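You operate a simulated robot arm through the tools that you are given. There is no shell and no other tool.

You are at the controls of a simulated robot arm. One attempt, no reset.

Task
Fit and lock the grinding stones, tip in the soaked rice, shut the lid.
Fine: lower the stones over the post; put the steel bowl back; the grinder stays off.

Only the result counts: the job must be done as asked and must still hold three seconds after the hand-in. Knocking over, shifting, dropping, spilling or breaking anything else fails it. Lids that push on must go on centred and level and be pressed home; caps that screw on are set level and turned clockwise until they are tight.

Robot
A 6-joint arm with a two-finger parallel gripper, fixed in place. Base frame: the origin is on the floor under the middle of its stand, x ahead of it, y to its left, z up; the work surface is at about z = 0.8. Lengths are in m, angles in rad, forces in N, time in s.
With the tool pointing down near the work surface it reaches from about 0.1 to 0.84 m from the base axis. Its first joint turns from -2.007 to 2.007 rad. Payload 4.2 kg.
The TCP is the grasp point between the finger pads, 0.023 m short of the fingertips. In the tool frame z runs along the fingers and y along their closing line. The gripper opens to 0.094 m. The fingers are 0.038 m wide and 0.01 m thick; the gripper's body (0.054 by 0.096 m) begins 0.039 m behind the TCP.
Orientation is that of the tool frame in the base frame, as a unit quaternion [w, x, y, z]. With the fingers straight down and closing along the base's y, the tool's x points along the base's -x, its y along +y and its z along -z.

Tools
- The arm moves only by the tool send_rows. Its argument "steps" is a list of rows, each an object of numbers (a shift or turn left out is 0, a gripper value left out holds the last): "dx", "dy", "dz": the shift along the base's x, y, z in cm; "rx", "ry", "rz": the turn, a rotation vector about the base's x, y, z in rad; "fingers": the opening, from 0 (shut) to 1 (fully open). In form: [{"dx": .., "dy": .., "dz": .., "rx": .., "ry": .., "rz": .., "fingers": ..}, ...]. A call has 1 to 20 rows; each row shifts and turns the commanded pose from where the row before left it. Each row takes 0.2 s and may step no farther than 0.05 m and 0.15 rad from the row before; otherwise, or with a gripper value out of range, the whole call is refused. Where a pose cannot be reached the arm comes as near as it can. A force on the tool above 40 N (or 10 N above the force at the start of the call, whichever is more), or a blocked arm, ends the call early, and 0.2 s more pass. Each finger travels about 0.108 m/s and halts on what it meets, pressing with about 42 N; the grip force reading is that of the motor and also rises with nothing between the fingers. The clock runs only during rows and for 0.2 s after the last one: add rows that do not move to give the fingers time. The reply holds the time, the measured pose of the TCP, the force on the tool along the base axes, the opening and the grip force, in the units named above and with some noise, with the torque about the TCP (base axes, N m) and any sound that the robot's microphone picked up, and new pictures: "show" is both (left out), scene, wrist or none.
- Cameras (640 x 400 px; columns grow to the right, rows downward): "scene" is fixed at [0.4014, 0.5018, 1.5871]; the picture's right is [-0.98, -0.18, 0.00], its down [-0.10, 0.54, -0.84] and it looks along [0.15, -0.82, -0.55] (base axes); focal length 249 px, centre (320, 200). "wrist" rides on the gripper at [0.086, 0.016, -0.075] in the tool frame; the picture's right is [-0.18, 0.98, 0.00], its down [-0.58, -0.11, -0.81] and it looks along [-0.79, -0.15, 0.59] (tool axes); focal length 243 px, centre (320, 200). There is no depth. A picture from a camera that has moved, and an enlarged one, comes with that camera's place and axes in the base frame and with its lens.
- move_column(by): slides the trunk up (or, below 0, down) by that many m; the arm rides with it, the base frame stays. It gives what a move gives, with no picture.
- enlarge(camera, box): a new picture of the part [left, top, right, bottom] of that camera's present view, enlarged. No time passes.
- finish_job(): hands the job in; it is judged then, once.

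Nothing tells you positions but the pictures and the camera data. Unless the task says otherwise, let go and move clear before handing in.

The tools are called after ">>>" by a JSON object that holds its "fn" and its "kwargs". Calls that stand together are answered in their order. send_rows: Moves the arm, as the interface text tells. Its arguments: {"type":"object","properties":{"steps":{"type":"array"},"show":{"type":"string","enum":["both","scene","wrist","none"]}},"required":["steps"]} The other tools are called the same way: move_column (by) moves the trunk up or down; enlarge (camera, box) takes an enlarged picture of a part of a camera's view; finish_job () hands the job in.

At the start:

```text
t: 0.0
position: [0.5366, -0.2731, 1.4702]
tool_rot: [0.0, 0.0, 1.0, -0.001]
ft_force: [0.4, 0.3, 0.0]
wrist_torque: [0.03, -0.04, -0.01]
gripper_width: 0.094
finger_force: 0.1
trunk travel left (down, up): [-0.857, 0.133]
```

scene: 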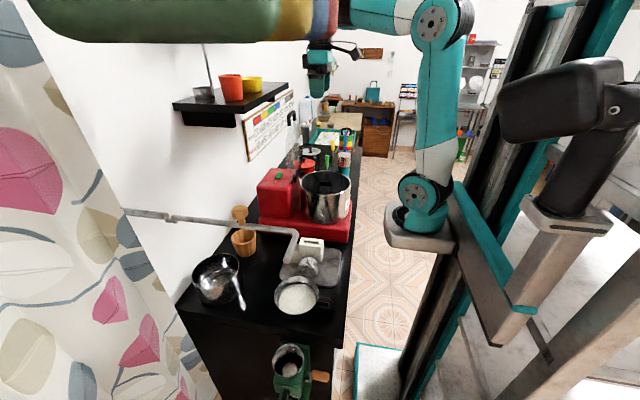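
wrist: 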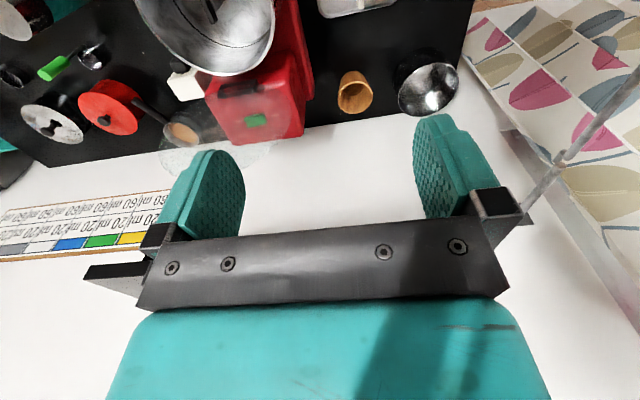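

I see a counter with a red wet grinder (base with a steel drum), a bowl of rice at a sink, and several things further back along the counter. I'll look closer before moving anything.

>>> {"fn": "enlarge", "kwargs": {"camera": "scene", "box": [170, 150, 370, 275]}}

>>> {"fn": "enlarge", "kwargs": {"camera": "scene", "box": [170, 220, 370, 345]}}

>>> {"fn": "enlarge", "kwargs": {"camera": "scene", "box": [260, 90, 400, 178]}}

>>> {"fn": "enlarge", "kwargs": {"camera": "wrist", "box": [0, 0, 320, 200]}}

>>> {"fn": "enlarge", "kwargs": {"camera": "wrist", "box": [200, 0, 520, 200]}}

```text
3.20 times, centred on (270, 212) of scene
camera zoom: at [0.4014, 0.5018, 1.5871], right [-0.98, -0.18, 0.0], down [-0.1, 0.54, -0.84], along [0.15, -0.82, -0.55], focal length 797 px, centre (480, 160)
```

zoom: 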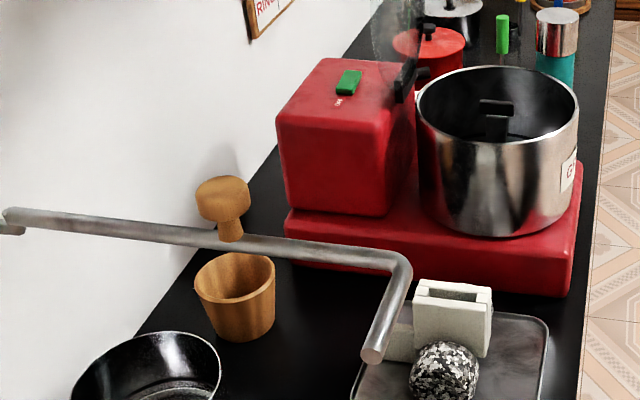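

```text
3.20 times, centred on (270, 282) of scene
camera zoom: at [0.4014, 0.5018, 1.5871], right [-0.98, -0.18, 0.0], down [-0.1, 0.54, -0.84], along [0.15, -0.82, -0.55], focal length 797 px, centre (480, -64)
```

zoom: 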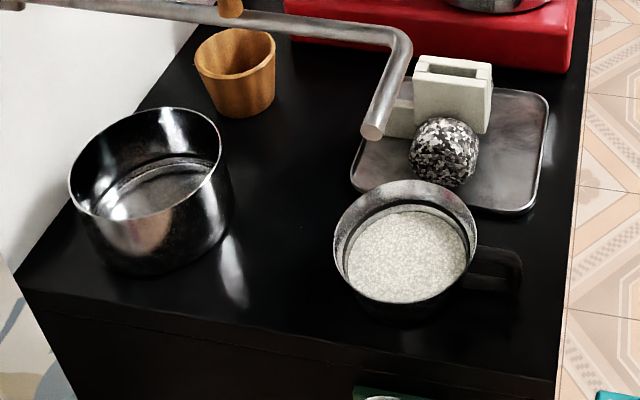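

```text
4.55 times, centred on (330, 134) of scene
camera zoom: at [0.4014, 0.5018, 1.5871], right [-0.98, -0.18, 0.0], down [-0.1, 0.54, -0.84], along [0.15, -0.82, -0.55], focal length 1133 px, centre (274, 500)
```

zoom: 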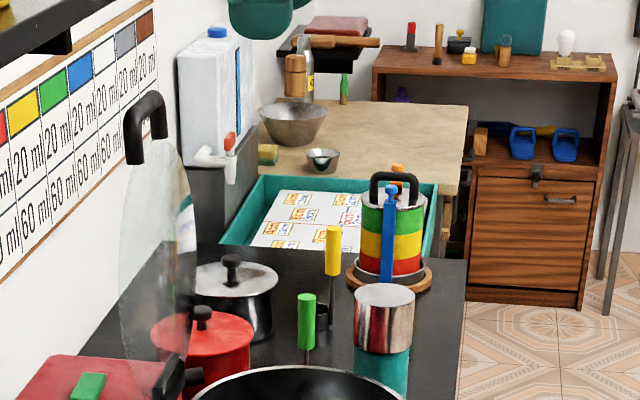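

```text
2.00 times, centred on (160, 100) of wrist
camera zoom: at [0.452, -0.2567, 1.5446], right [0.18, 0.98, 0.0], down [0.58, -0.11, 0.81], along [0.79, -0.15, -0.59], focal length 485 px, centre (640, 400)
```

zoom: 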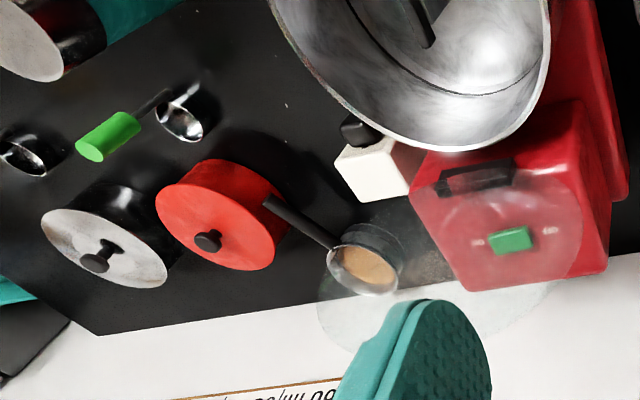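

```text
2.00 times, centred on (360, 100) of wrist
camera zoom: at [0.452, -0.2567, 1.5446], right [0.18, 0.98, 0.0], down [0.58, -0.11, 0.81], along [0.79, -0.15, -0.59], focal length 485 px, centre (240, 400)
```

zoom: 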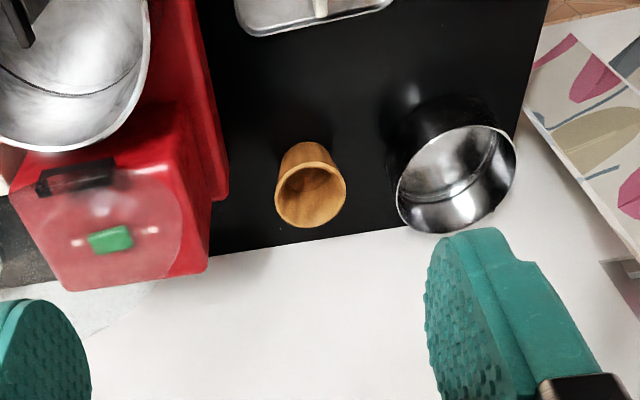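

The scene shows a red wet grinder with a steel drum, a tray with a white block and granite stone, a handled steel bowl of rice, and a transparent lid standing up beside the motor housing. I'll enlarge the key items before planning.

>>> {"fn": "enlarge", "kwargs": {"camera": "scene", "box": [270, 225, 350, 275]}}

>>> {"fn": "enlarge", "kwargs": {"camera": "scene", "box": [280, 160, 360, 210]}}

>>> {"fn": "enlarge", "kwargs": {"camera": "scene", "box": [250, 130, 346, 190]}}

>>> {"fn": "enlarge", "kwargs": {"camera": "scene", "box": [240, 300, 400, 400]}}

>>> {"fn": "enlarge", "kwargs": {"camera": "scene", "box": [0, 0, 400, 130]}}

>>> {"fn": "enlarge", "kwargs": {"camera": "wrist", "box": [120, 0, 320, 125]}}

```text
8.00 times, centred on (310, 250) of scene
camera zoom: at [0.4014, 0.5018, 1.5871], right [-0.98, -0.18, 0.0], down [-0.1, 0.54, -0.84], along [0.15, -0.82, -0.55], focal length 1994 px, centre (400, -200)
```

zoom: 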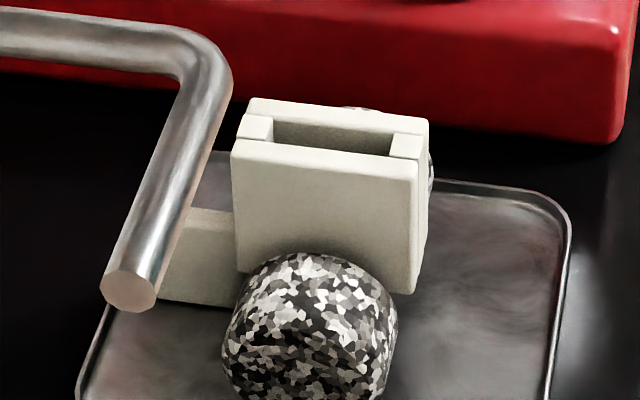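

```text
8.00 times, centred on (320, 185) of scene
camera zoom: at [0.4014, 0.5018, 1.5871], right [-0.98, -0.18, 0.0], down [-0.1, 0.54, -0.84], along [0.15, -0.82, -0.55], focal length 1994 px, centre (320, 320)
```

zoom: 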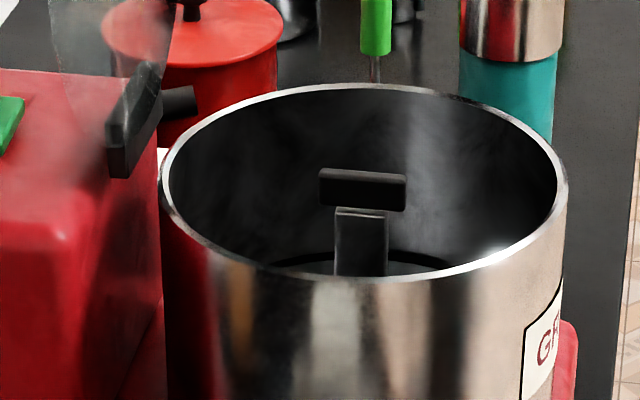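

```text
6.67 times, centred on (298, 160) of scene
camera zoom: at [0.4014, 0.5018, 1.5871], right [-0.98, -0.18, 0.0], down [-0.1, 0.54, -0.84], along [0.15, -0.82, -0.55], focal length 1661 px, centre (467, 467)
```

zoom: 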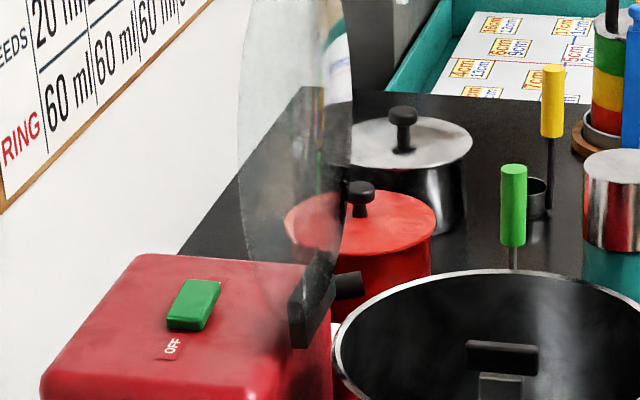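

```text
4.00 times, centred on (320, 350) of scene
camera zoom: at [0.4014, 0.5018, 1.5871], right [-0.98, -0.18, 0.0], down [-0.1, 0.54, -0.84], along [0.15, -0.82, -0.55], focal length 997 px, centre (320, -400)
```

zoom: 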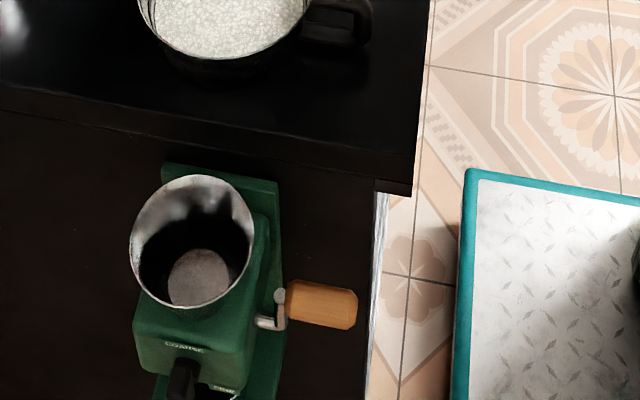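

```text
1.60 times, centred on (200, 65) of scene
camera zoom: at [0.4014, 0.5018, 1.5871], right [-0.98, -0.18, 0.0], down [-0.1, 0.54, -0.84], along [0.15, -0.82, -0.55], focal length 399 px, centre (512, 416)
```

zoom: 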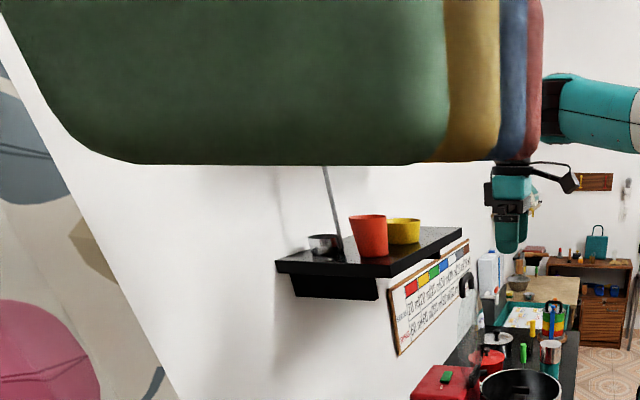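

```text
3.20 times, centred on (220, 62) of wrist
camera zoom: at [0.452, -0.2567, 1.5446], right [0.18, 0.98, 0.0], down [0.58, -0.11, 0.81], along [0.79, -0.15, -0.59], focal length 776 px, centre (640, 640)
```

zoom: 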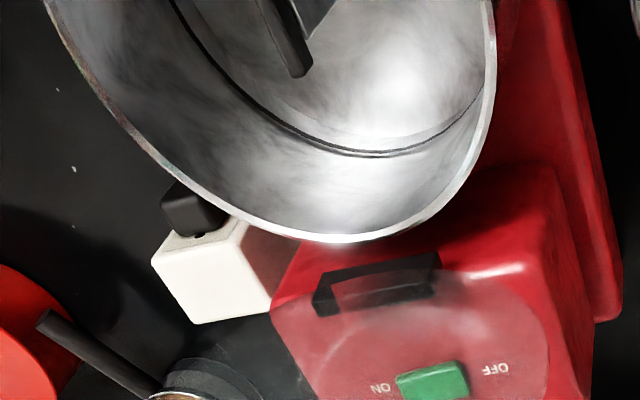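

The stone set (white holder with a slot through its top, granite rollers either side) sits in the tray at about (0.56, -0.2); the drum at about (0.555, -0.48) has a T-topped post; the rice bowl is near (0.57, 0.01). I'll move the wrist camera to look at the tray from the front first.

>>> {"fn": "send_rows", "kwargs": {"steps": [{"dx": -2.5, "dy": 1.2, "dz": -3.5}, {"dx": -2.5, "dy": 1.2, "dz": -3.5}, {"dx": -2.5, "dy": 1.2, "dz": -3.5}, {"dx": -2.5, "dy": 1.2, "dz": -3.5}, {"dx": -2.5, "dy": 1.2, "dz": -3.5}, {"dx": -2.5, "dy": 1.2, "dz": -3.5}, {"dx": -2.5, "dy": 1.2, "dz": -3.5}, {"dx": -2.5, "dy": 1.2, "dz": -3.5}], "show": "both"}}

```text
t: 1.8
position: [0.3922, -0.2017, 1.2624]
tool_rot: [-0.001, 0.0, 1.0, 0.001]
ft_force: [-0.4, -0.6, -0.1]
wrist_torque: [0.03, -0.02, 0.0]
gripper_width: 0.0941
finger_force: 0.1
out of reach, approached as far as the arm can: row 6, 7, 8
trunk travel left (down, up): [-0.857, 0.133]
camera wrist: at [0.307, -0.1855, 1.3369], right [0.18, 0.98, 0.0], down [0.58, -0.11, 0.81], along [0.79, -0.15, -0.59], focal length 243 px, centre (320, 200)
```

scene: 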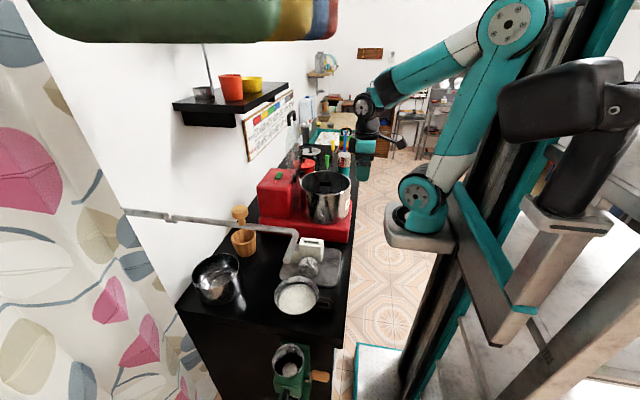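
wrist: 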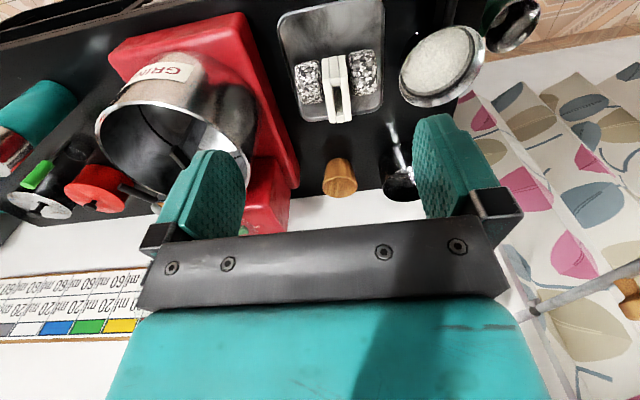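

The arm stopped short because the trunk is high; the stone set shows clearly now as two granite rollers with a slim white holder between. I'll enlarge this view.

>>> {"fn": "enlarge", "kwargs": {"camera": "wrist", "box": [260, 0, 420, 150]}}

>>> {"fn": "enlarge", "kwargs": {"camera": "wrist", "box": [80, 20, 280, 220]}}

>>> {"fn": "enlarge", "kwargs": {"camera": "wrist", "box": [370, 0, 560, 130]}}

>>> {"fn": "enlarge", "kwargs": {"camera": "scene", "box": [230, 150, 370, 270]}}

```text
2.67 times, centred on (340, 75) of wrist
camera zoom: at [0.307, -0.1855, 1.3369], right [0.18, 0.98, 0.0], down [0.58, -0.11, 0.81], along [0.79, -0.15, -0.59], focal length 647 px, centre (267, 533)
```

zoom: 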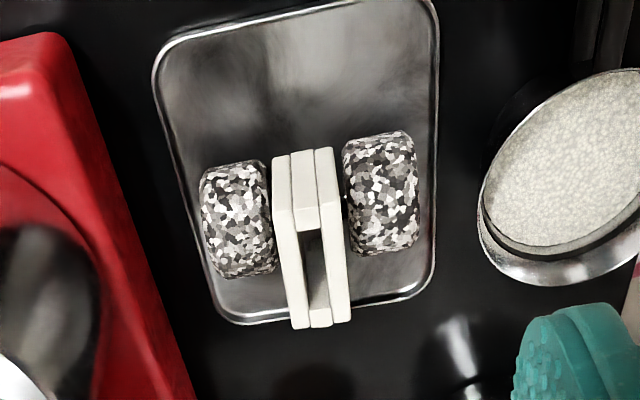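

```text
2.00 times, centred on (180, 120) of wrist
camera zoom: at [0.307, -0.1855, 1.3369], right [0.18, 0.98, 0.0], down [0.58, -0.11, 0.81], along [0.79, -0.15, -0.59], focal length 485 px, centre (600, 360)
```

zoom: 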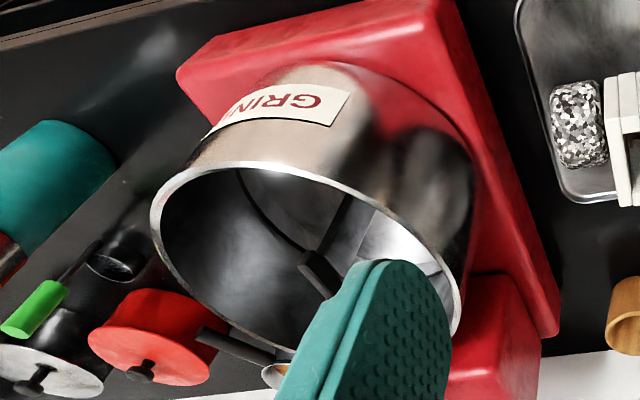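

```text
3.08 times, centred on (465, 65) of wrist
camera zoom: at [0.307, -0.1855, 1.3369], right [0.18, 0.98, 0.0], down [0.58, -0.11, 0.81], along [0.79, -0.15, -0.59], focal length 746 px, centre (-126, 615)
```

zoom: 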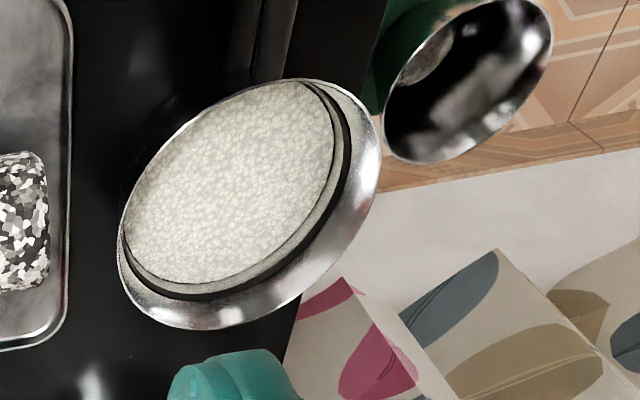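

```text
3.33 times, centred on (300, 210) of scene
camera zoom: at [0.4014, 0.5018, 1.5871], right [-0.98, -0.18, 0.0], down [-0.1, 0.54, -0.84], along [0.15, -0.82, -0.55], focal length 831 px, centre (387, 167)
```

zoom: 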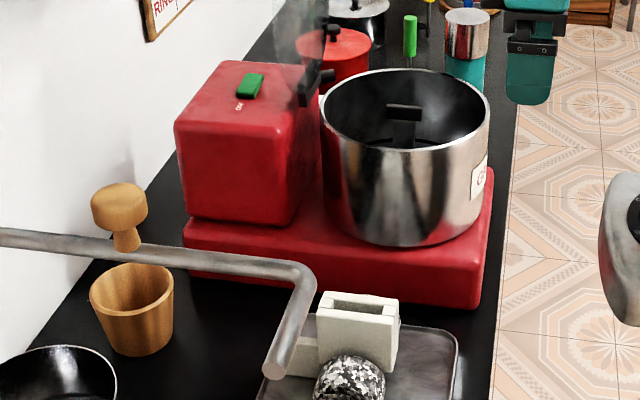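

The holder seems slim in y with the slot running along x, with a roller either side in y. I'll come closer and lower to see the stone set and measure it.

>>> {"fn": "send_rows", "kwargs": {"steps": [{"dx": 1.5, "dz": -3}, {"dx": 1.5, "dz": -3}, {"dx": 1.5, "dz": -3}, {"dx": 1.5, "dz": -3}, {"dx": 1.5, "dz": -3}, {"dz": -3}, {"dz": 0}], "show": "both"}}

```text
t: 3.4
position: [0.4759, -0.2144, 1.0896]
tool_rot: [0.001, -0.001, 1.0, -0.001]
ft_force: [0.8, -0.1, -0.2]
wrist_torque: [-0.01, 0.0, -0.01]
gripper_width: 0.0939
finger_force: 0.1
out of reach, approached as far as the arm can: row 1, 2
trunk travel left (down, up): [-0.857, 0.133]
camera wrist: at [0.3896, -0.1975, 1.1635], right [0.18, 0.98, 0.0], down [0.58, -0.11, 0.81], along [0.79, -0.15, -0.59], focal length 243 px, centre (320, 200)
```

scene: 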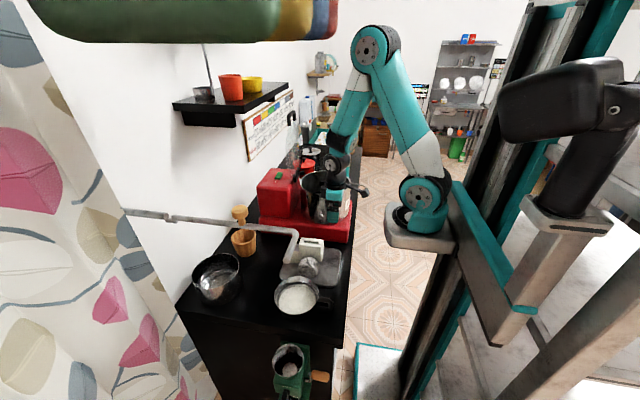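
wrist: 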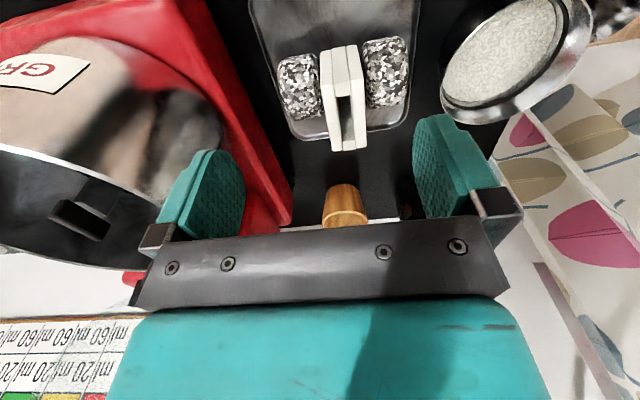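

The arm reached the new pose, with the T-bar of the post visible inside the drum on the left. I'll enlarge to measure the stone set and the drum.

>>> {"fn": "enlarge", "kwargs": {"camera": "wrist", "box": [230, 0, 450, 165]}}

>>> {"fn": "enlarge", "kwargs": {"camera": "wrist", "box": [0, 100, 240, 280]}}

>>> {"fn": "enlarge", "kwargs": {"camera": "scene", "box": [270, 225, 350, 275]}}

```text
2.42 times, centred on (340, 82) of wrist
camera zoom: at [0.3896, -0.1975, 1.1635], right [0.18, 0.98, 0.0], down [0.58, -0.11, 0.81], along [0.79, -0.15, -0.59], focal length 588 px, centre (272, 485)
```

zoom: 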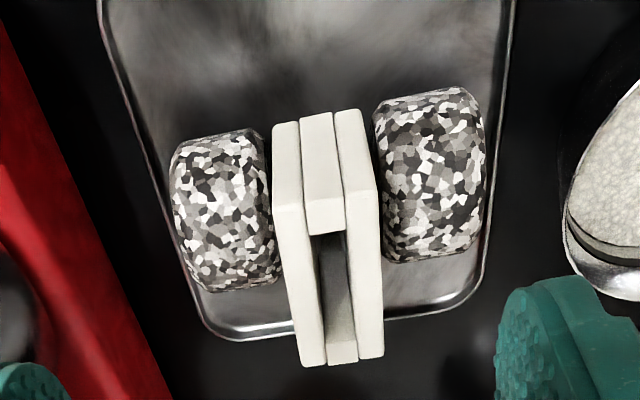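

```text
2.22 times, centred on (120, 190) of wrist
camera zoom: at [0.3896, -0.1975, 1.1635], right [0.18, 0.98, 0.0], down [0.58, -0.11, 0.81], along [0.79, -0.15, -0.59], focal length 539 px, centre (764, 222)
```

zoom: 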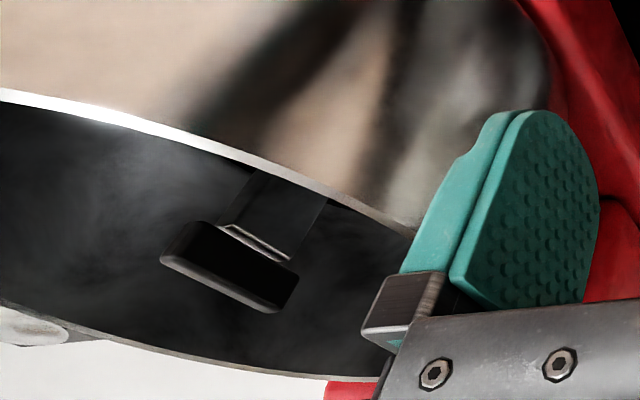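

```text
8.00 times, centred on (310, 250) of scene
camera zoom: at [0.4014, 0.5018, 1.5871], right [-0.98, -0.18, 0.0], down [-0.1, 0.54, -0.84], along [0.15, -0.82, -0.55], focal length 1994 px, centre (400, -200)
```

zoom: 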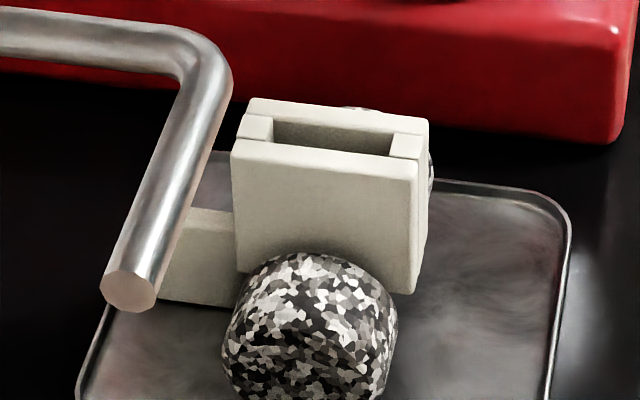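

The holder's top is at z≈0.928, centred near (0.560, -0.196), about 8.7 cm along x and 4 cm along y; the post's T-bar is near (0.556, -0.48, 1.03) and also lies along x. I'll go above the holder with the fingers closing along y.

>>> {"fn": "send_rows", "kwargs": {"steps": [{"dx": 2.1, "dy": 0.45}, {"dx": 2.1, "dy": 0.45}, {"dx": 2.1, "dy": 0.45}, {"dx": 2.1, "dy": 0.45}, {"dz": -3}, {"dz": -3}, {"dz": 0}], "show": "both"}}

```text
t: 5.0
position: [0.5629, -0.1946, 1.028]
tool_rot: [0.0, 0.0, 1.0, -0.001]
ft_force: [0.2, -0.5, -0.5]
wrist_torque: [0.0, 0.02, 0.04]
gripper_width: 0.094
finger_force: 0.2
trunk travel left (down, up): [-0.857, 0.133]
camera wrist: at [0.4755, -0.1779, 1.1032], right [0.18, 0.98, 0.0], down [0.58, -0.11, 0.81], along [0.79, -0.15, -0.59], focal length 243 px, centre (320, 200)
```

scene: 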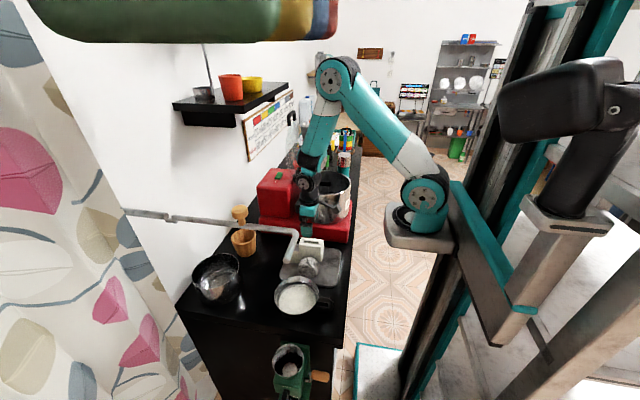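
wrist: 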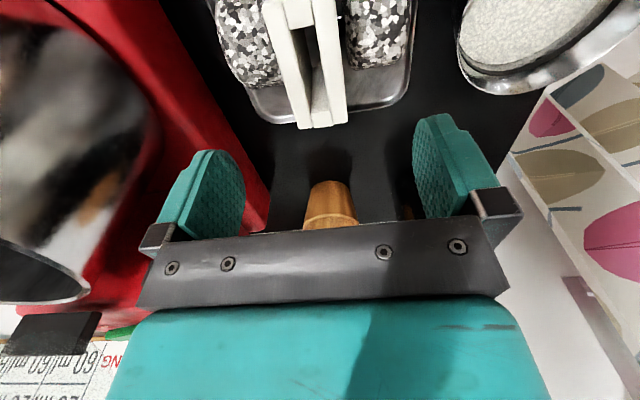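

The gripper is over the holder with about 7 cm of clearance under the fingertips. I'll measure the holder's position again from here.

>>> {"fn": "enlarge", "kwargs": {"camera": "wrist", "box": [210, 0, 420, 135]}}

>>> {"fn": "enlarge", "kwargs": {"camera": "scene", "box": [270, 170, 370, 270]}}

```text
2.96 times, centred on (315, 68) of wrist
camera zoom: at [0.4755, -0.1779, 1.1032], right [0.18, 0.98, 0.0], down [0.58, -0.11, 0.81], along [0.79, -0.15, -0.59], focal length 719 px, centre (335, 593)
```

zoom: 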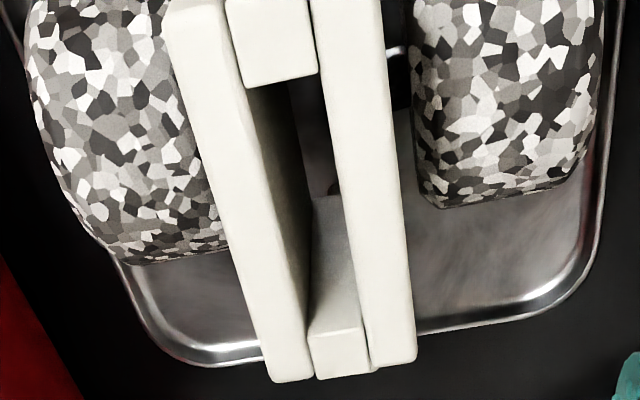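

```text
4.00 times, centred on (320, 220) of scene
camera zoom: at [0.4014, 0.5018, 1.5871], right [-0.98, -0.18, 0.0], down [-0.1, 0.54, -0.84], along [0.15, -0.82, -0.55], focal length 997 px, centre (320, 120)
```

zoom: 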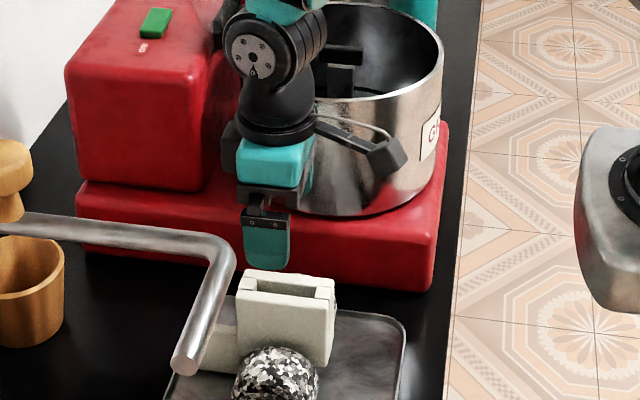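

The holder's centre is (0.560, -0.200), 4.3 cm thick, with a 6 x 1.8 cm slot. I'll centre over it and lower so the fingertips reach about 2.5 cm down its faces, above the rollers.

>>> {"fn": "send_rows", "kwargs": {"steps": [{"dx": -0.25, "dy": -0.5, "dz": -2}, {"dz": -2}, {"dz": -2}, {"dz": -2}, {"dz": -2}, {"dz": -0.2}, {"dz": 0}], "show": "both"}}

```text
t: 6.6
position: [0.5582, -0.2011, 0.9266]
tool_rot: [-0.001, 0.0, 1.0, 0.0]
ft_force: [-0.4, 0.1, -1.0]
wrist_torque: [0.0, 0.0, -0.01]
gripper_width: 0.0941
finger_force: 0.0
trunk travel left (down, up): [-0.857, 0.133]
camera wrist: at [0.4715, -0.184, 1.0008], right [0.18, 0.98, 0.0], down [0.58, -0.11, 0.81], along [0.79, -0.15, -0.59], focal length 243 px, centre (320, 200)
```

scene: 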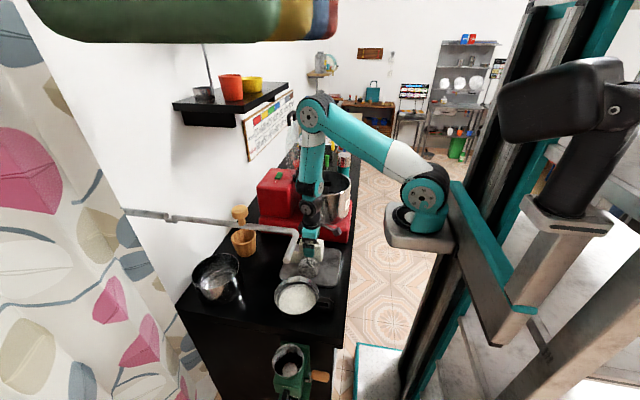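
wrist: 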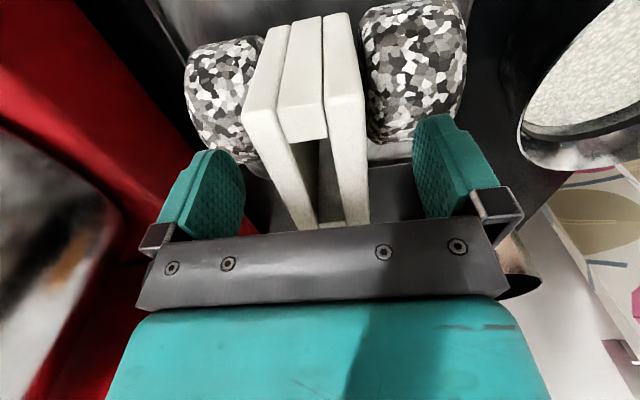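

The holder is squarely between the fingers. I'll close on it now.

>>> {"fn": "send_rows", "kwargs": {"steps": [{"fingers": 0.2}, {"fingers": 0.2}, {"fingers": 0.2}, {"fingers": 0.2}], "show": "wrist"}}

```text
t: 7.6
position: [0.5576, -0.2001, 0.9269]
tool_rot: [0.0, 0.0, 1.0, 0.0]
ft_force: [-1.0, 3.6, 0.8]
wrist_torque: [0.24, -0.09, 0.04]
gripper_width: 0.0441
finger_force: 42.0
trunk travel left (down, up): [-0.857, 0.133]
camera wrist: at [0.4715, -0.1837, 1.0009], right [0.18, 0.98, 0.0], down [0.58, -0.11, 0.81], along [0.79, -0.15, -0.59], focal length 243 px, centre (320, 200)
```

wrist: 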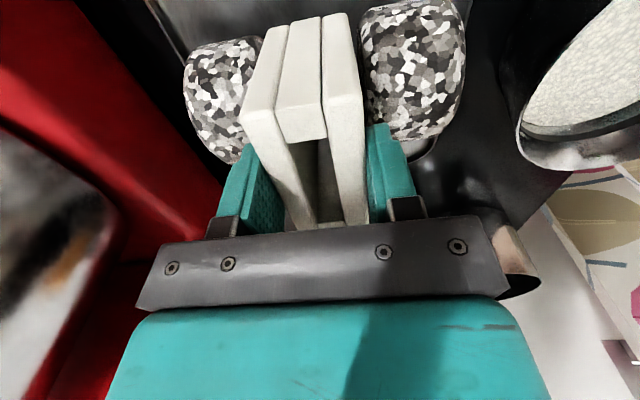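

Gripped at 4.4 cm with full force. I'll lift a little to check it holds.

>>> {"fn": "send_rows", "kwargs": {"steps": [{"dz": 0.5, "fingers": 0}, {"dz": 1}, {"dz": 1.5}, {"dz": 2}, {"dz": 2}, {"dz": 0}], "show": "both"}}

```text
t: 9.0
position: [0.5589, -0.1996, 0.9965]
tool_rot: [0.0, 0.0, 1.0, -0.001]
ft_force: [-0.4, 0.9, 0.7]
wrist_torque: [-0.03, 0.0, -0.04]
gripper_width: 0.0
finger_force: 41.8
trunk travel left (down, up): [-0.857, 0.133]
camera wrist: at [0.4732, -0.183, 1.0711], right [0.18, 0.98, 0.0], down [0.58, -0.11, 0.81], along [0.79, -0.15, -0.59], focal length 243 px, centre (320, 200)
```

scene: 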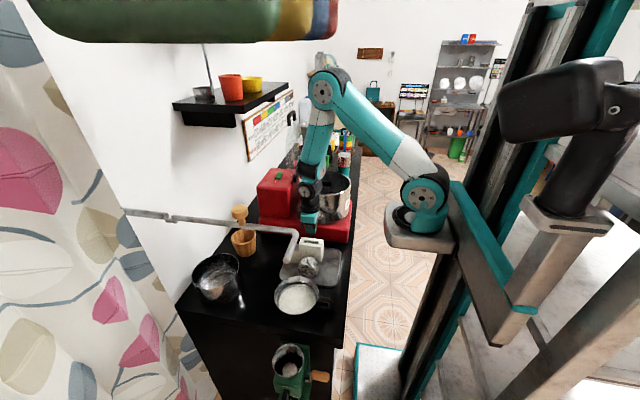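
wrist: 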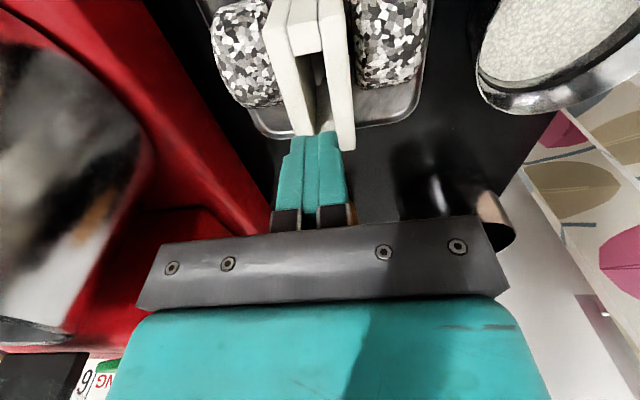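

The fingers slid off the holder's top; the set stayed in the tray. I'll check it hasn't moved, then regrip deeper.

>>> {"fn": "enlarge", "kwargs": {"camera": "wrist", "box": [200, 0, 450, 160]}}

>>> {"fn": "enlarge", "kwargs": {"camera": "scene", "box": [270, 225, 350, 275]}}

```text
2.50 times, centred on (325, 80) of wrist
camera zoom: at [0.4732, -0.183, 1.0711], right [0.18, 0.98, 0.0], down [0.58, -0.11, 0.81], along [0.79, -0.15, -0.59], focal length 606 px, centre (308, 500)
```

zoom: 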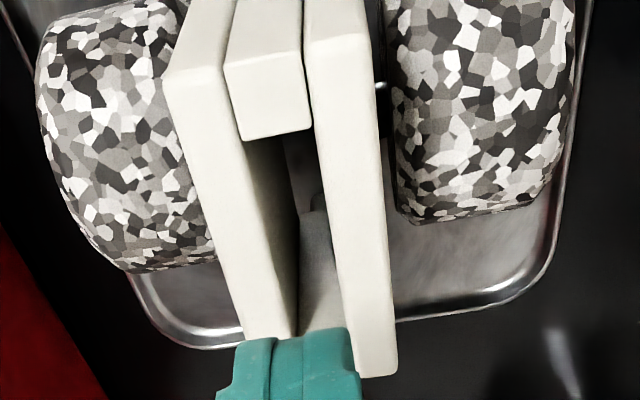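

```text
8.00 times, centred on (310, 250) of scene
camera zoom: at [0.4014, 0.5018, 1.5871], right [-0.98, -0.18, 0.0], down [-0.1, 0.54, -0.84], along [0.15, -0.82, -0.55], focal length 1994 px, centre (400, -200)
```

zoom: 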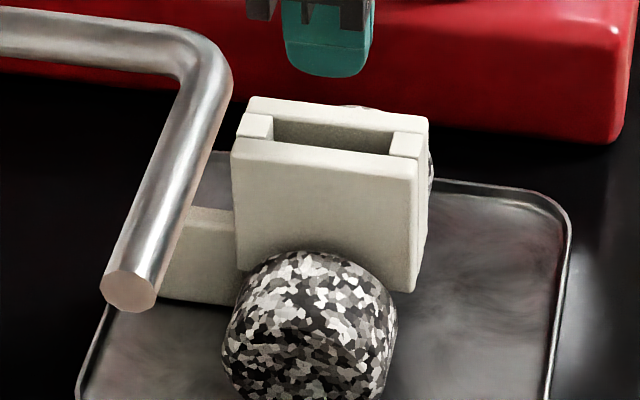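

The set is unmoved. I'll reopen and go about 1.3 cm deeper this time.

>>> {"fn": "send_rows", "kwargs": {"steps": [{"fingers": 1}, {"fingers": 1}, {"fingers": 1}, {"dz": -2, "fingers": 1}, {"dz": -2}, {"dz": -2}, {"dz": -1}, {"dz": -0.6}, {"dz": -0.6}, {"dz": 0}], "show": "wrist"}}

>>> {"fn": "send_rows", "kwargs": {"steps": [{"fingers": 0.2}, {"fingers": 0.2}, {"fingers": 0.2}, {"fingers": 0.2}], "show": "both"}}

```text
t: 11.2
position: [0.5581, -0.1995, 0.9131]
tool_rot: [0.001, 0.001, 1.0, -0.001]
ft_force: [-0.9, 0.0, 0.0]
wrist_torque: [0.0, 0.02, 0.0]
gripper_width: 0.0941
finger_force: 0.0
trunk travel left (down, up): [-0.857, 0.133]
camera wrist: at [0.4727, -0.1827, 0.988], right [0.18, 0.98, 0.0], down [0.58, -0.11, 0.81], along [0.79, -0.15, -0.59], focal length 243 px, centre (320, 200)
```

wrist: 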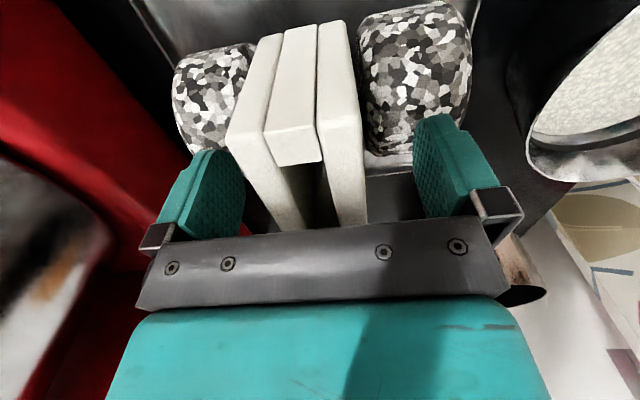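

```text
t: 12.2
position: [0.5588, -0.1992, 0.9142]
tool_rot: [0.0, 0.001, 1.0, -0.001]
ft_force: [-0.3, -7.0, -0.5]
wrist_torque: [-0.26, 0.02, -0.02]
gripper_width: 0.044
finger_force: 41.9
trunk travel left (down, up): [-0.857, 0.133]
camera wrist: at [0.4727, -0.1832, 0.988], right [0.18, 0.98, 0.0], down [0.58, -0.11, 0.81], along [0.79, -0.15, -0.59], focal length 243 px, centre (320, 200)
```

scene: 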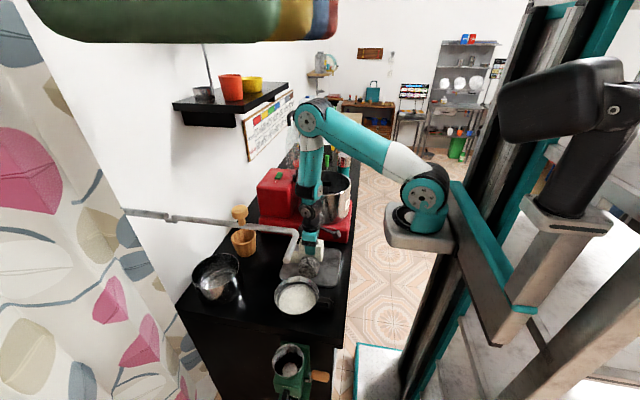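
wrist: 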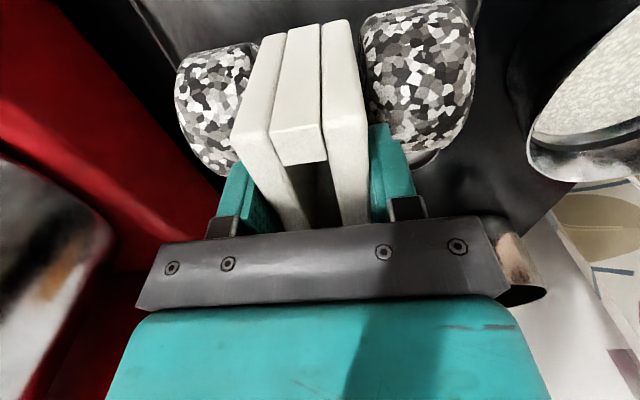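

Gripped deeper. I'll lift in small steps and watch the load.

>>> {"fn": "send_rows", "kwargs": {"steps": [{"dz": 0.2}, {"dz": 0.2}, {"dz": 0.2}, {"dz": 0.2}], "show": "wrist"}}

```text
t: 13.2
position: [0.5586, -0.1992, 0.9224]
tool_rot: [-0.001, 0.0, 1.0, 0.0]
ft_force: [-0.4, -0.8, -15.6]
wrist_torque: [0.03, 0.09, -0.04]
gripper_width: 0.0438
finger_force: 42.5
trunk travel left (down, up): [-0.857, 0.133]
camera wrist: at [0.4723, -0.1831, 0.9964], right [0.18, 0.98, 0.0], down [0.58, -0.11, 0.81], along [0.79, -0.15, -0.59], focal length 243 px, centre (320, 200)
```

wrist: 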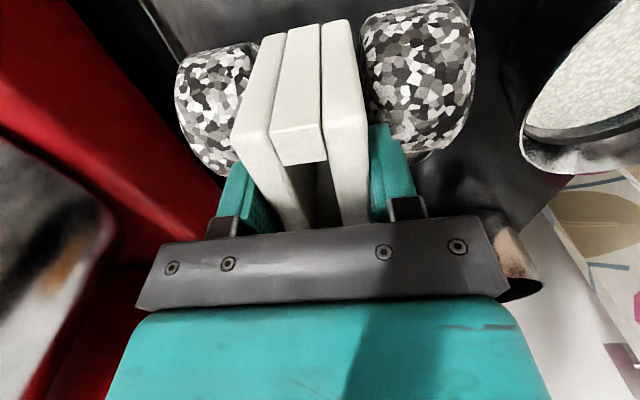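

It's holding: the set came up with about 15.6 N of load. I'll keep lifting gently to clear the drum rim and post.

>>> {"fn": "send_rows", "kwargs": {"steps": [{"dz": 0.3}, {"dz": 0.5}, {"dz": 0.7}, {"dz": 0.8}, {"dz": 0.8}, {"dz": 0.8}, {"dz": 0.8}, {"dz": 0.6}, {"dz": 0.4}, {"dz": 0.2}], "show": "both"}}

```text
t: 15.4
position: [0.5574, -0.1979, 0.9803]
tool_rot: [-0.001, 0.001, 1.0, 0.0]
ft_force: [-0.1, 0.8, -15.2]
wrist_torque: [0.0, 0.1, 0.0]
gripper_width: 0.0442
finger_force: 41.8
trunk travel left (down, up): [-0.857, 0.133]
camera wrist: at [0.4722, -0.1823, 1.0548], right [0.18, 0.98, 0.0], down [0.58, -0.11, 0.81], along [0.79, -0.15, -0.59], focal length 243 px, centre (320, 200)
```

scene: 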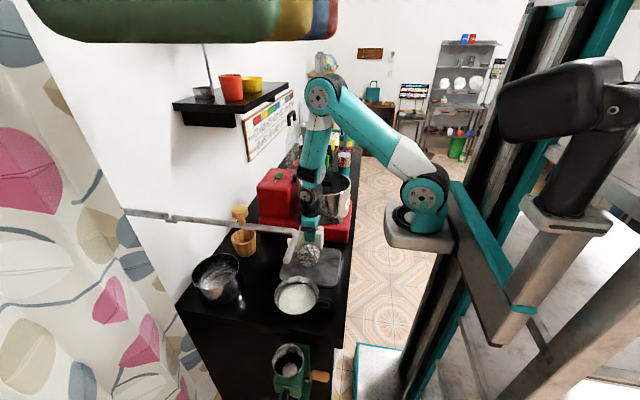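
wrist: 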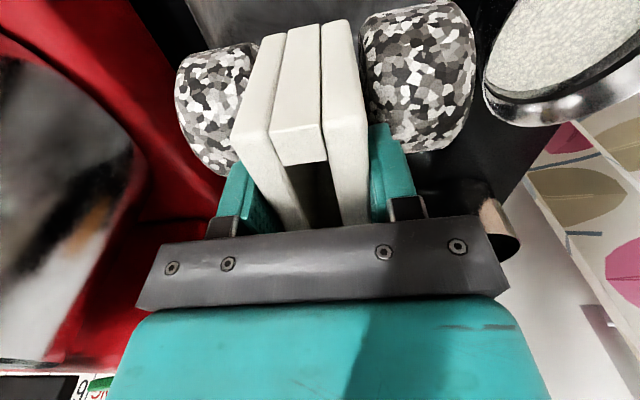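

Steady in the grip. I'll look at the underside geometry and continue lifting.

>>> {"fn": "enlarge", "kwargs": {"camera": "scene", "box": [270, 200, 360, 290]}}

>>> {"fn": "send_rows", "kwargs": {"steps": [{"dz": 0.3}, {"dz": 0.6}, {"dz": 0.9}, {"dz": 1.1}, {"dz": 1.2}, {"dz": 1.2}, {"dz": 1.2}, {"dz": 1.2}, {"dz": 1.2}, {"dz": 1.2}, {"dz": 1.2}, {"dz": 1.2}, {"dz": 1.2}, {"dz": 1.2}, {"dz": 1.2}, {"dz": 1.2}, {"dz": 1.0}, {"dz": 0.7}, {"dz": 0.4}, {"dz": 0.2}], "show": "both"}}

```text
4.44 times, centred on (315, 245) of scene
camera zoom: at [0.4014, 0.5018, 1.5871], right [-0.98, -0.18, 0.0], down [-0.1, 0.54, -0.84], along [0.15, -0.82, -0.55], focal length 1108 px, centre (342, 0)
```

zoom: 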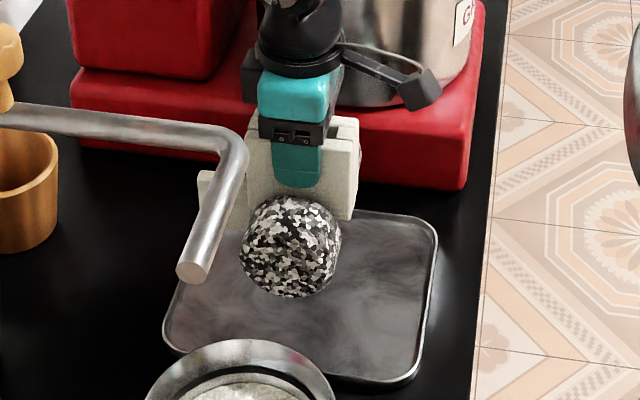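

```text
t: 19.6
position: [0.5585, -0.1998, 1.1772]
tool_rot: [-0.001, 0.001, 1.0, 0.0]
ft_force: [-0.1, 0.6, -14.2]
wrist_torque: [-0.01, 0.05, -0.01]
gripper_width: 0.0439
finger_force: 41.4
trunk travel left (down, up): [-0.857, 0.133]
camera wrist: at [0.4722, -0.1832, 1.2518], right [0.18, 0.98, 0.0], down [0.58, -0.11, 0.81], along [0.79, -0.15, -0.59], focal length 243 px, centre (320, 200)
```

scene: 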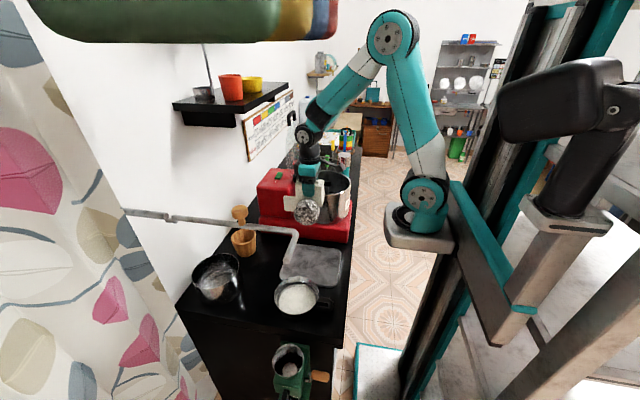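
wrist: 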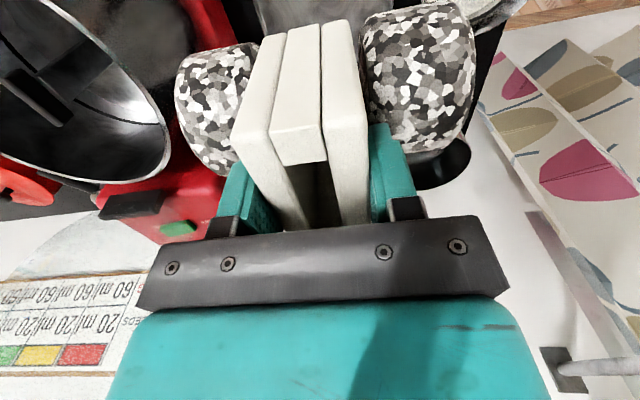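

The set is now about 4 cm above the rim level. From here I can see the drum and T-bar again, so I'll measure them more precisely.

>>> {"fn": "enlarge", "kwargs": {"camera": "wrist", "box": [0, 0, 240, 220]}}

>>> {"fn": "enlarge", "kwargs": {"camera": "scene", "box": [280, 160, 370, 230]}}

```text
1.82 times, centred on (120, 110) of wrist
camera zoom: at [0.4722, -0.1832, 1.2518], right [0.18, 0.98, 0.0], down [0.58, -0.11, 0.81], along [0.79, -0.15, -0.59], focal length 441 px, centre (684, 364)
```

zoom: 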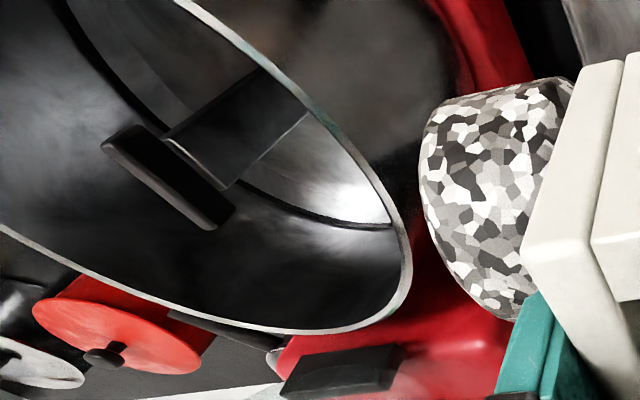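

```text
5.71 times, centred on (325, 195) of scene
camera zoom: at [0.4014, 0.5018, 1.5871], right [-0.98, -0.18, 0.0], down [-0.1, 0.54, -0.84], along [0.15, -0.82, -0.55], focal length 1424 px, centre (291, 229)
```

zoom: 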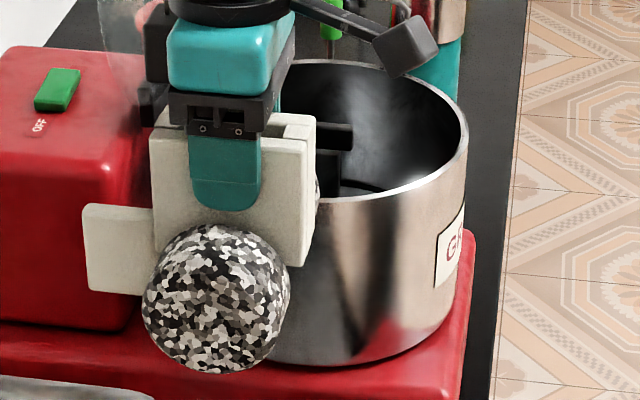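

The T-bar measures near (0.555, -0.483). I'll raise and slide partway so the wrist camera gets a steeper look at it with the stones still held.

>>> {"fn": "send_rows", "kwargs": {"steps": [{"dz": 0.2, "dy": -0.3}, {"dz": 0.4, "dy": -0.5}, {"dz": 0.6, "dy": -0.8}, {"dz": 0.8, "dy": -1.0}, {"dz": 0.8, "dy": -1.2}, {"dz": 0.8, "dy": -1.2}, {"dz": 0.8, "dy": -1.2}, {"dz": 0.8, "dy": -1.2}, {"dz": 0.8, "dy": -1.0}, {"dz": 0.6, "dy": -0.8}, {"dz": 0.4, "dy": -0.5}, {"dz": 0.3, "dy": -0.3}, {"dz": 0}], "show": "both"}}

>>> {"fn": "enlarge", "kwargs": {"camera": "wrist", "box": [20, 0, 240, 150]}}

>>> {"fn": "enlarge", "kwargs": {"camera": "scene", "box": [280, 140, 370, 220]}}

```text
t: 22.4
position: [0.5578, -0.2988, 1.2504]
tool_rot: [-0.001, 0.0, 1.0, 0.0]
ft_force: [0.7, -0.7, -15.6]
wrist_torque: [0.01, 0.1, 0.01]
gripper_width: 0.044
finger_force: 41.4
trunk travel left (down, up): [-0.857, 0.133]
camera wrist: at [0.4718, -0.2821, 1.3246], right [0.18, 0.98, 0.0], down [0.58, -0.11, 0.81], along [0.79, -0.15, -0.59], focal length 243 px, centre (320, 200)
```

scene: 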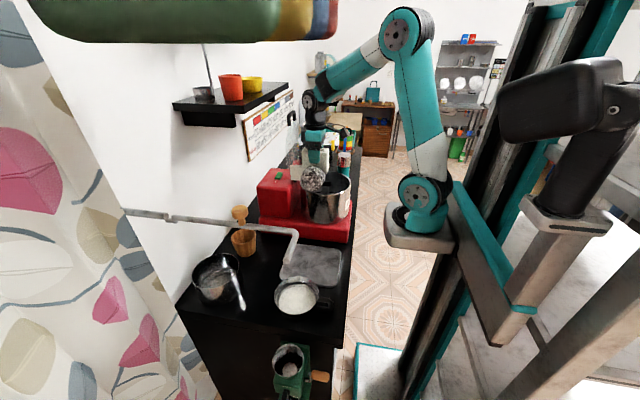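
wrist: 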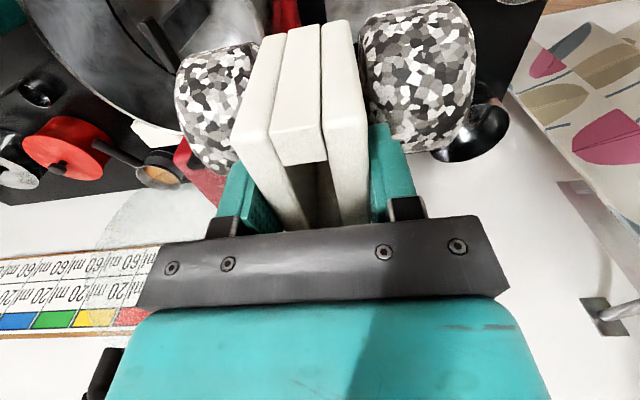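

```text
2.67 times, centred on (130, 75) of wrist
camera zoom: at [0.4718, -0.2821, 1.3246], right [0.18, 0.98, 0.0], down [0.58, -0.11, 0.81], along [0.79, -0.15, -0.59], focal length 647 px, centre (827, 533)
```

zoom: 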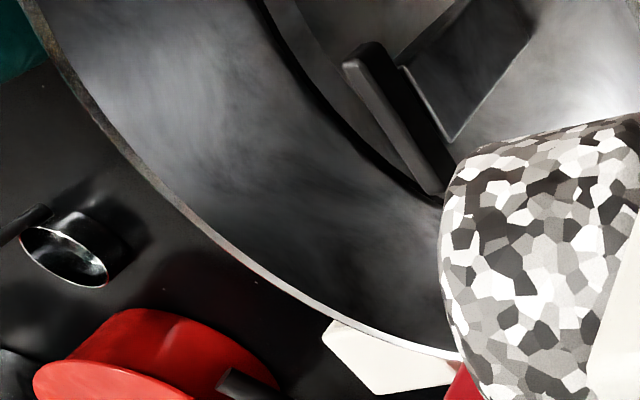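

```text
5.00 times, centred on (325, 180) of scene
camera zoom: at [0.4014, 0.5018, 1.5871], right [-0.98, -0.18, 0.0], down [-0.1, 0.54, -0.84], along [0.15, -0.82, -0.55], focal length 1246 px, centre (295, 300)
```

zoom: 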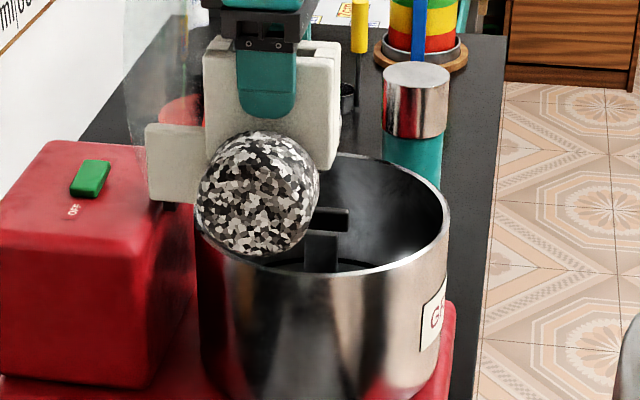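

With refined camera angles the T-bar top centres on about (0.550, -0.471, 1.046), level with the rim, and it lies along x like the slot. I'll carry the stones across at this height.

>>> {"fn": "send_rows", "kwargs": {"steps": [{"dy": -0.3}, {"dy": -0.6, "dx": -0.1}, {"dy": -0.9, "dx": -0.1}, {"dy": -1.2, "dx": -0.1}, {"dy": -1.4, "dx": -0.1}, {"dy": -1.4, "dx": -0.1}, {"dy": -1.4, "dx": -0.1}, {"dy": -1.4, "dx": -0.1}, {"dy": -1.4}, {"dy": -1.4}, {"dy": -1.4}, {"dy": -1.3}, {"dy": -1.1}, {"dy": -0.8}, {"dy": -0.6}, {"dy": -0.3}, {"dy": -0.2}, {"dy": 0}], "show": "both"}}

>>> {"fn": "enlarge", "kwargs": {"camera": "scene", "box": [280, 120, 376, 220]}}

```text
t: 26.2
position: [0.5504, -0.471, 1.25]
tool_rot: [-0.001, 0.0, 1.0, 0.0]
ft_force: [-0.2, 0.5, -15.0]
wrist_torque: [-0.01, 0.09, -0.01]
gripper_width: 0.0441
finger_force: 42.4
trunk travel left (down, up): [-0.857, 0.133]
camera wrist: at [0.4642, -0.4549, 1.3243], right [0.18, 0.98, 0.0], down [0.58, -0.11, 0.81], along [0.79, -0.15, -0.59], focal length 243 px, centre (320, 200)
```

scene: 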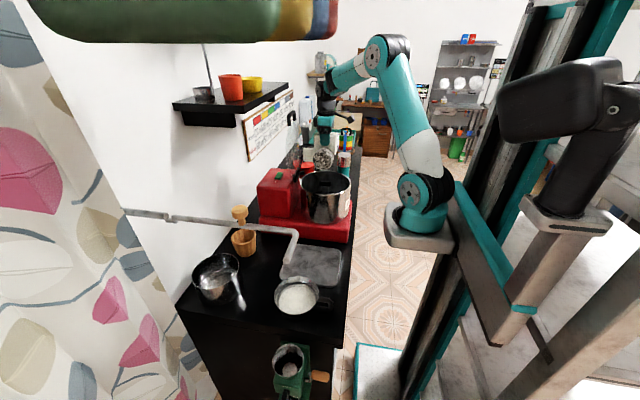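
wrist: 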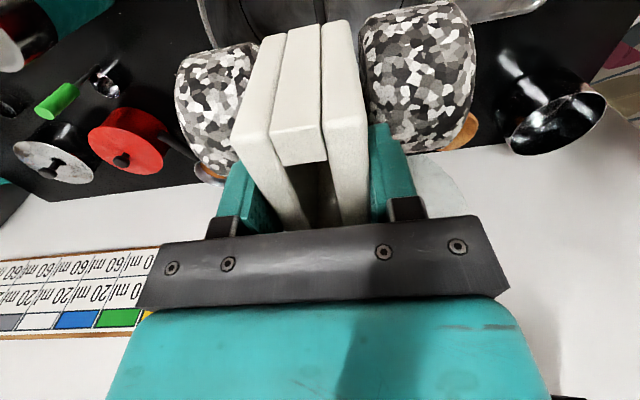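

```text
4.00 times, centred on (328, 170) of scene
camera zoom: at [0.4014, 0.5018, 1.5871], right [-0.98, -0.18, 0.0], down [-0.1, 0.54, -0.84], along [0.15, -0.82, -0.55], focal length 997 px, centre (288, 320)
```

zoom: 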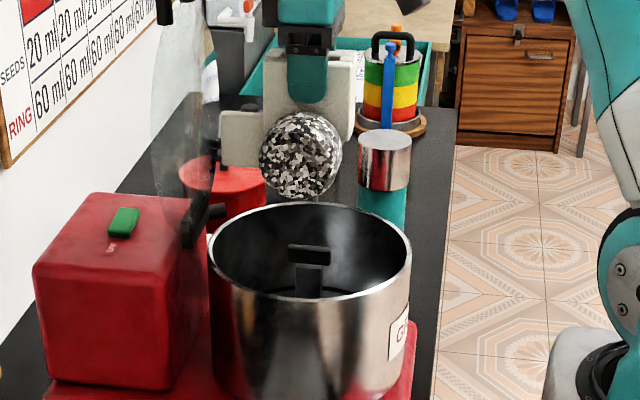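

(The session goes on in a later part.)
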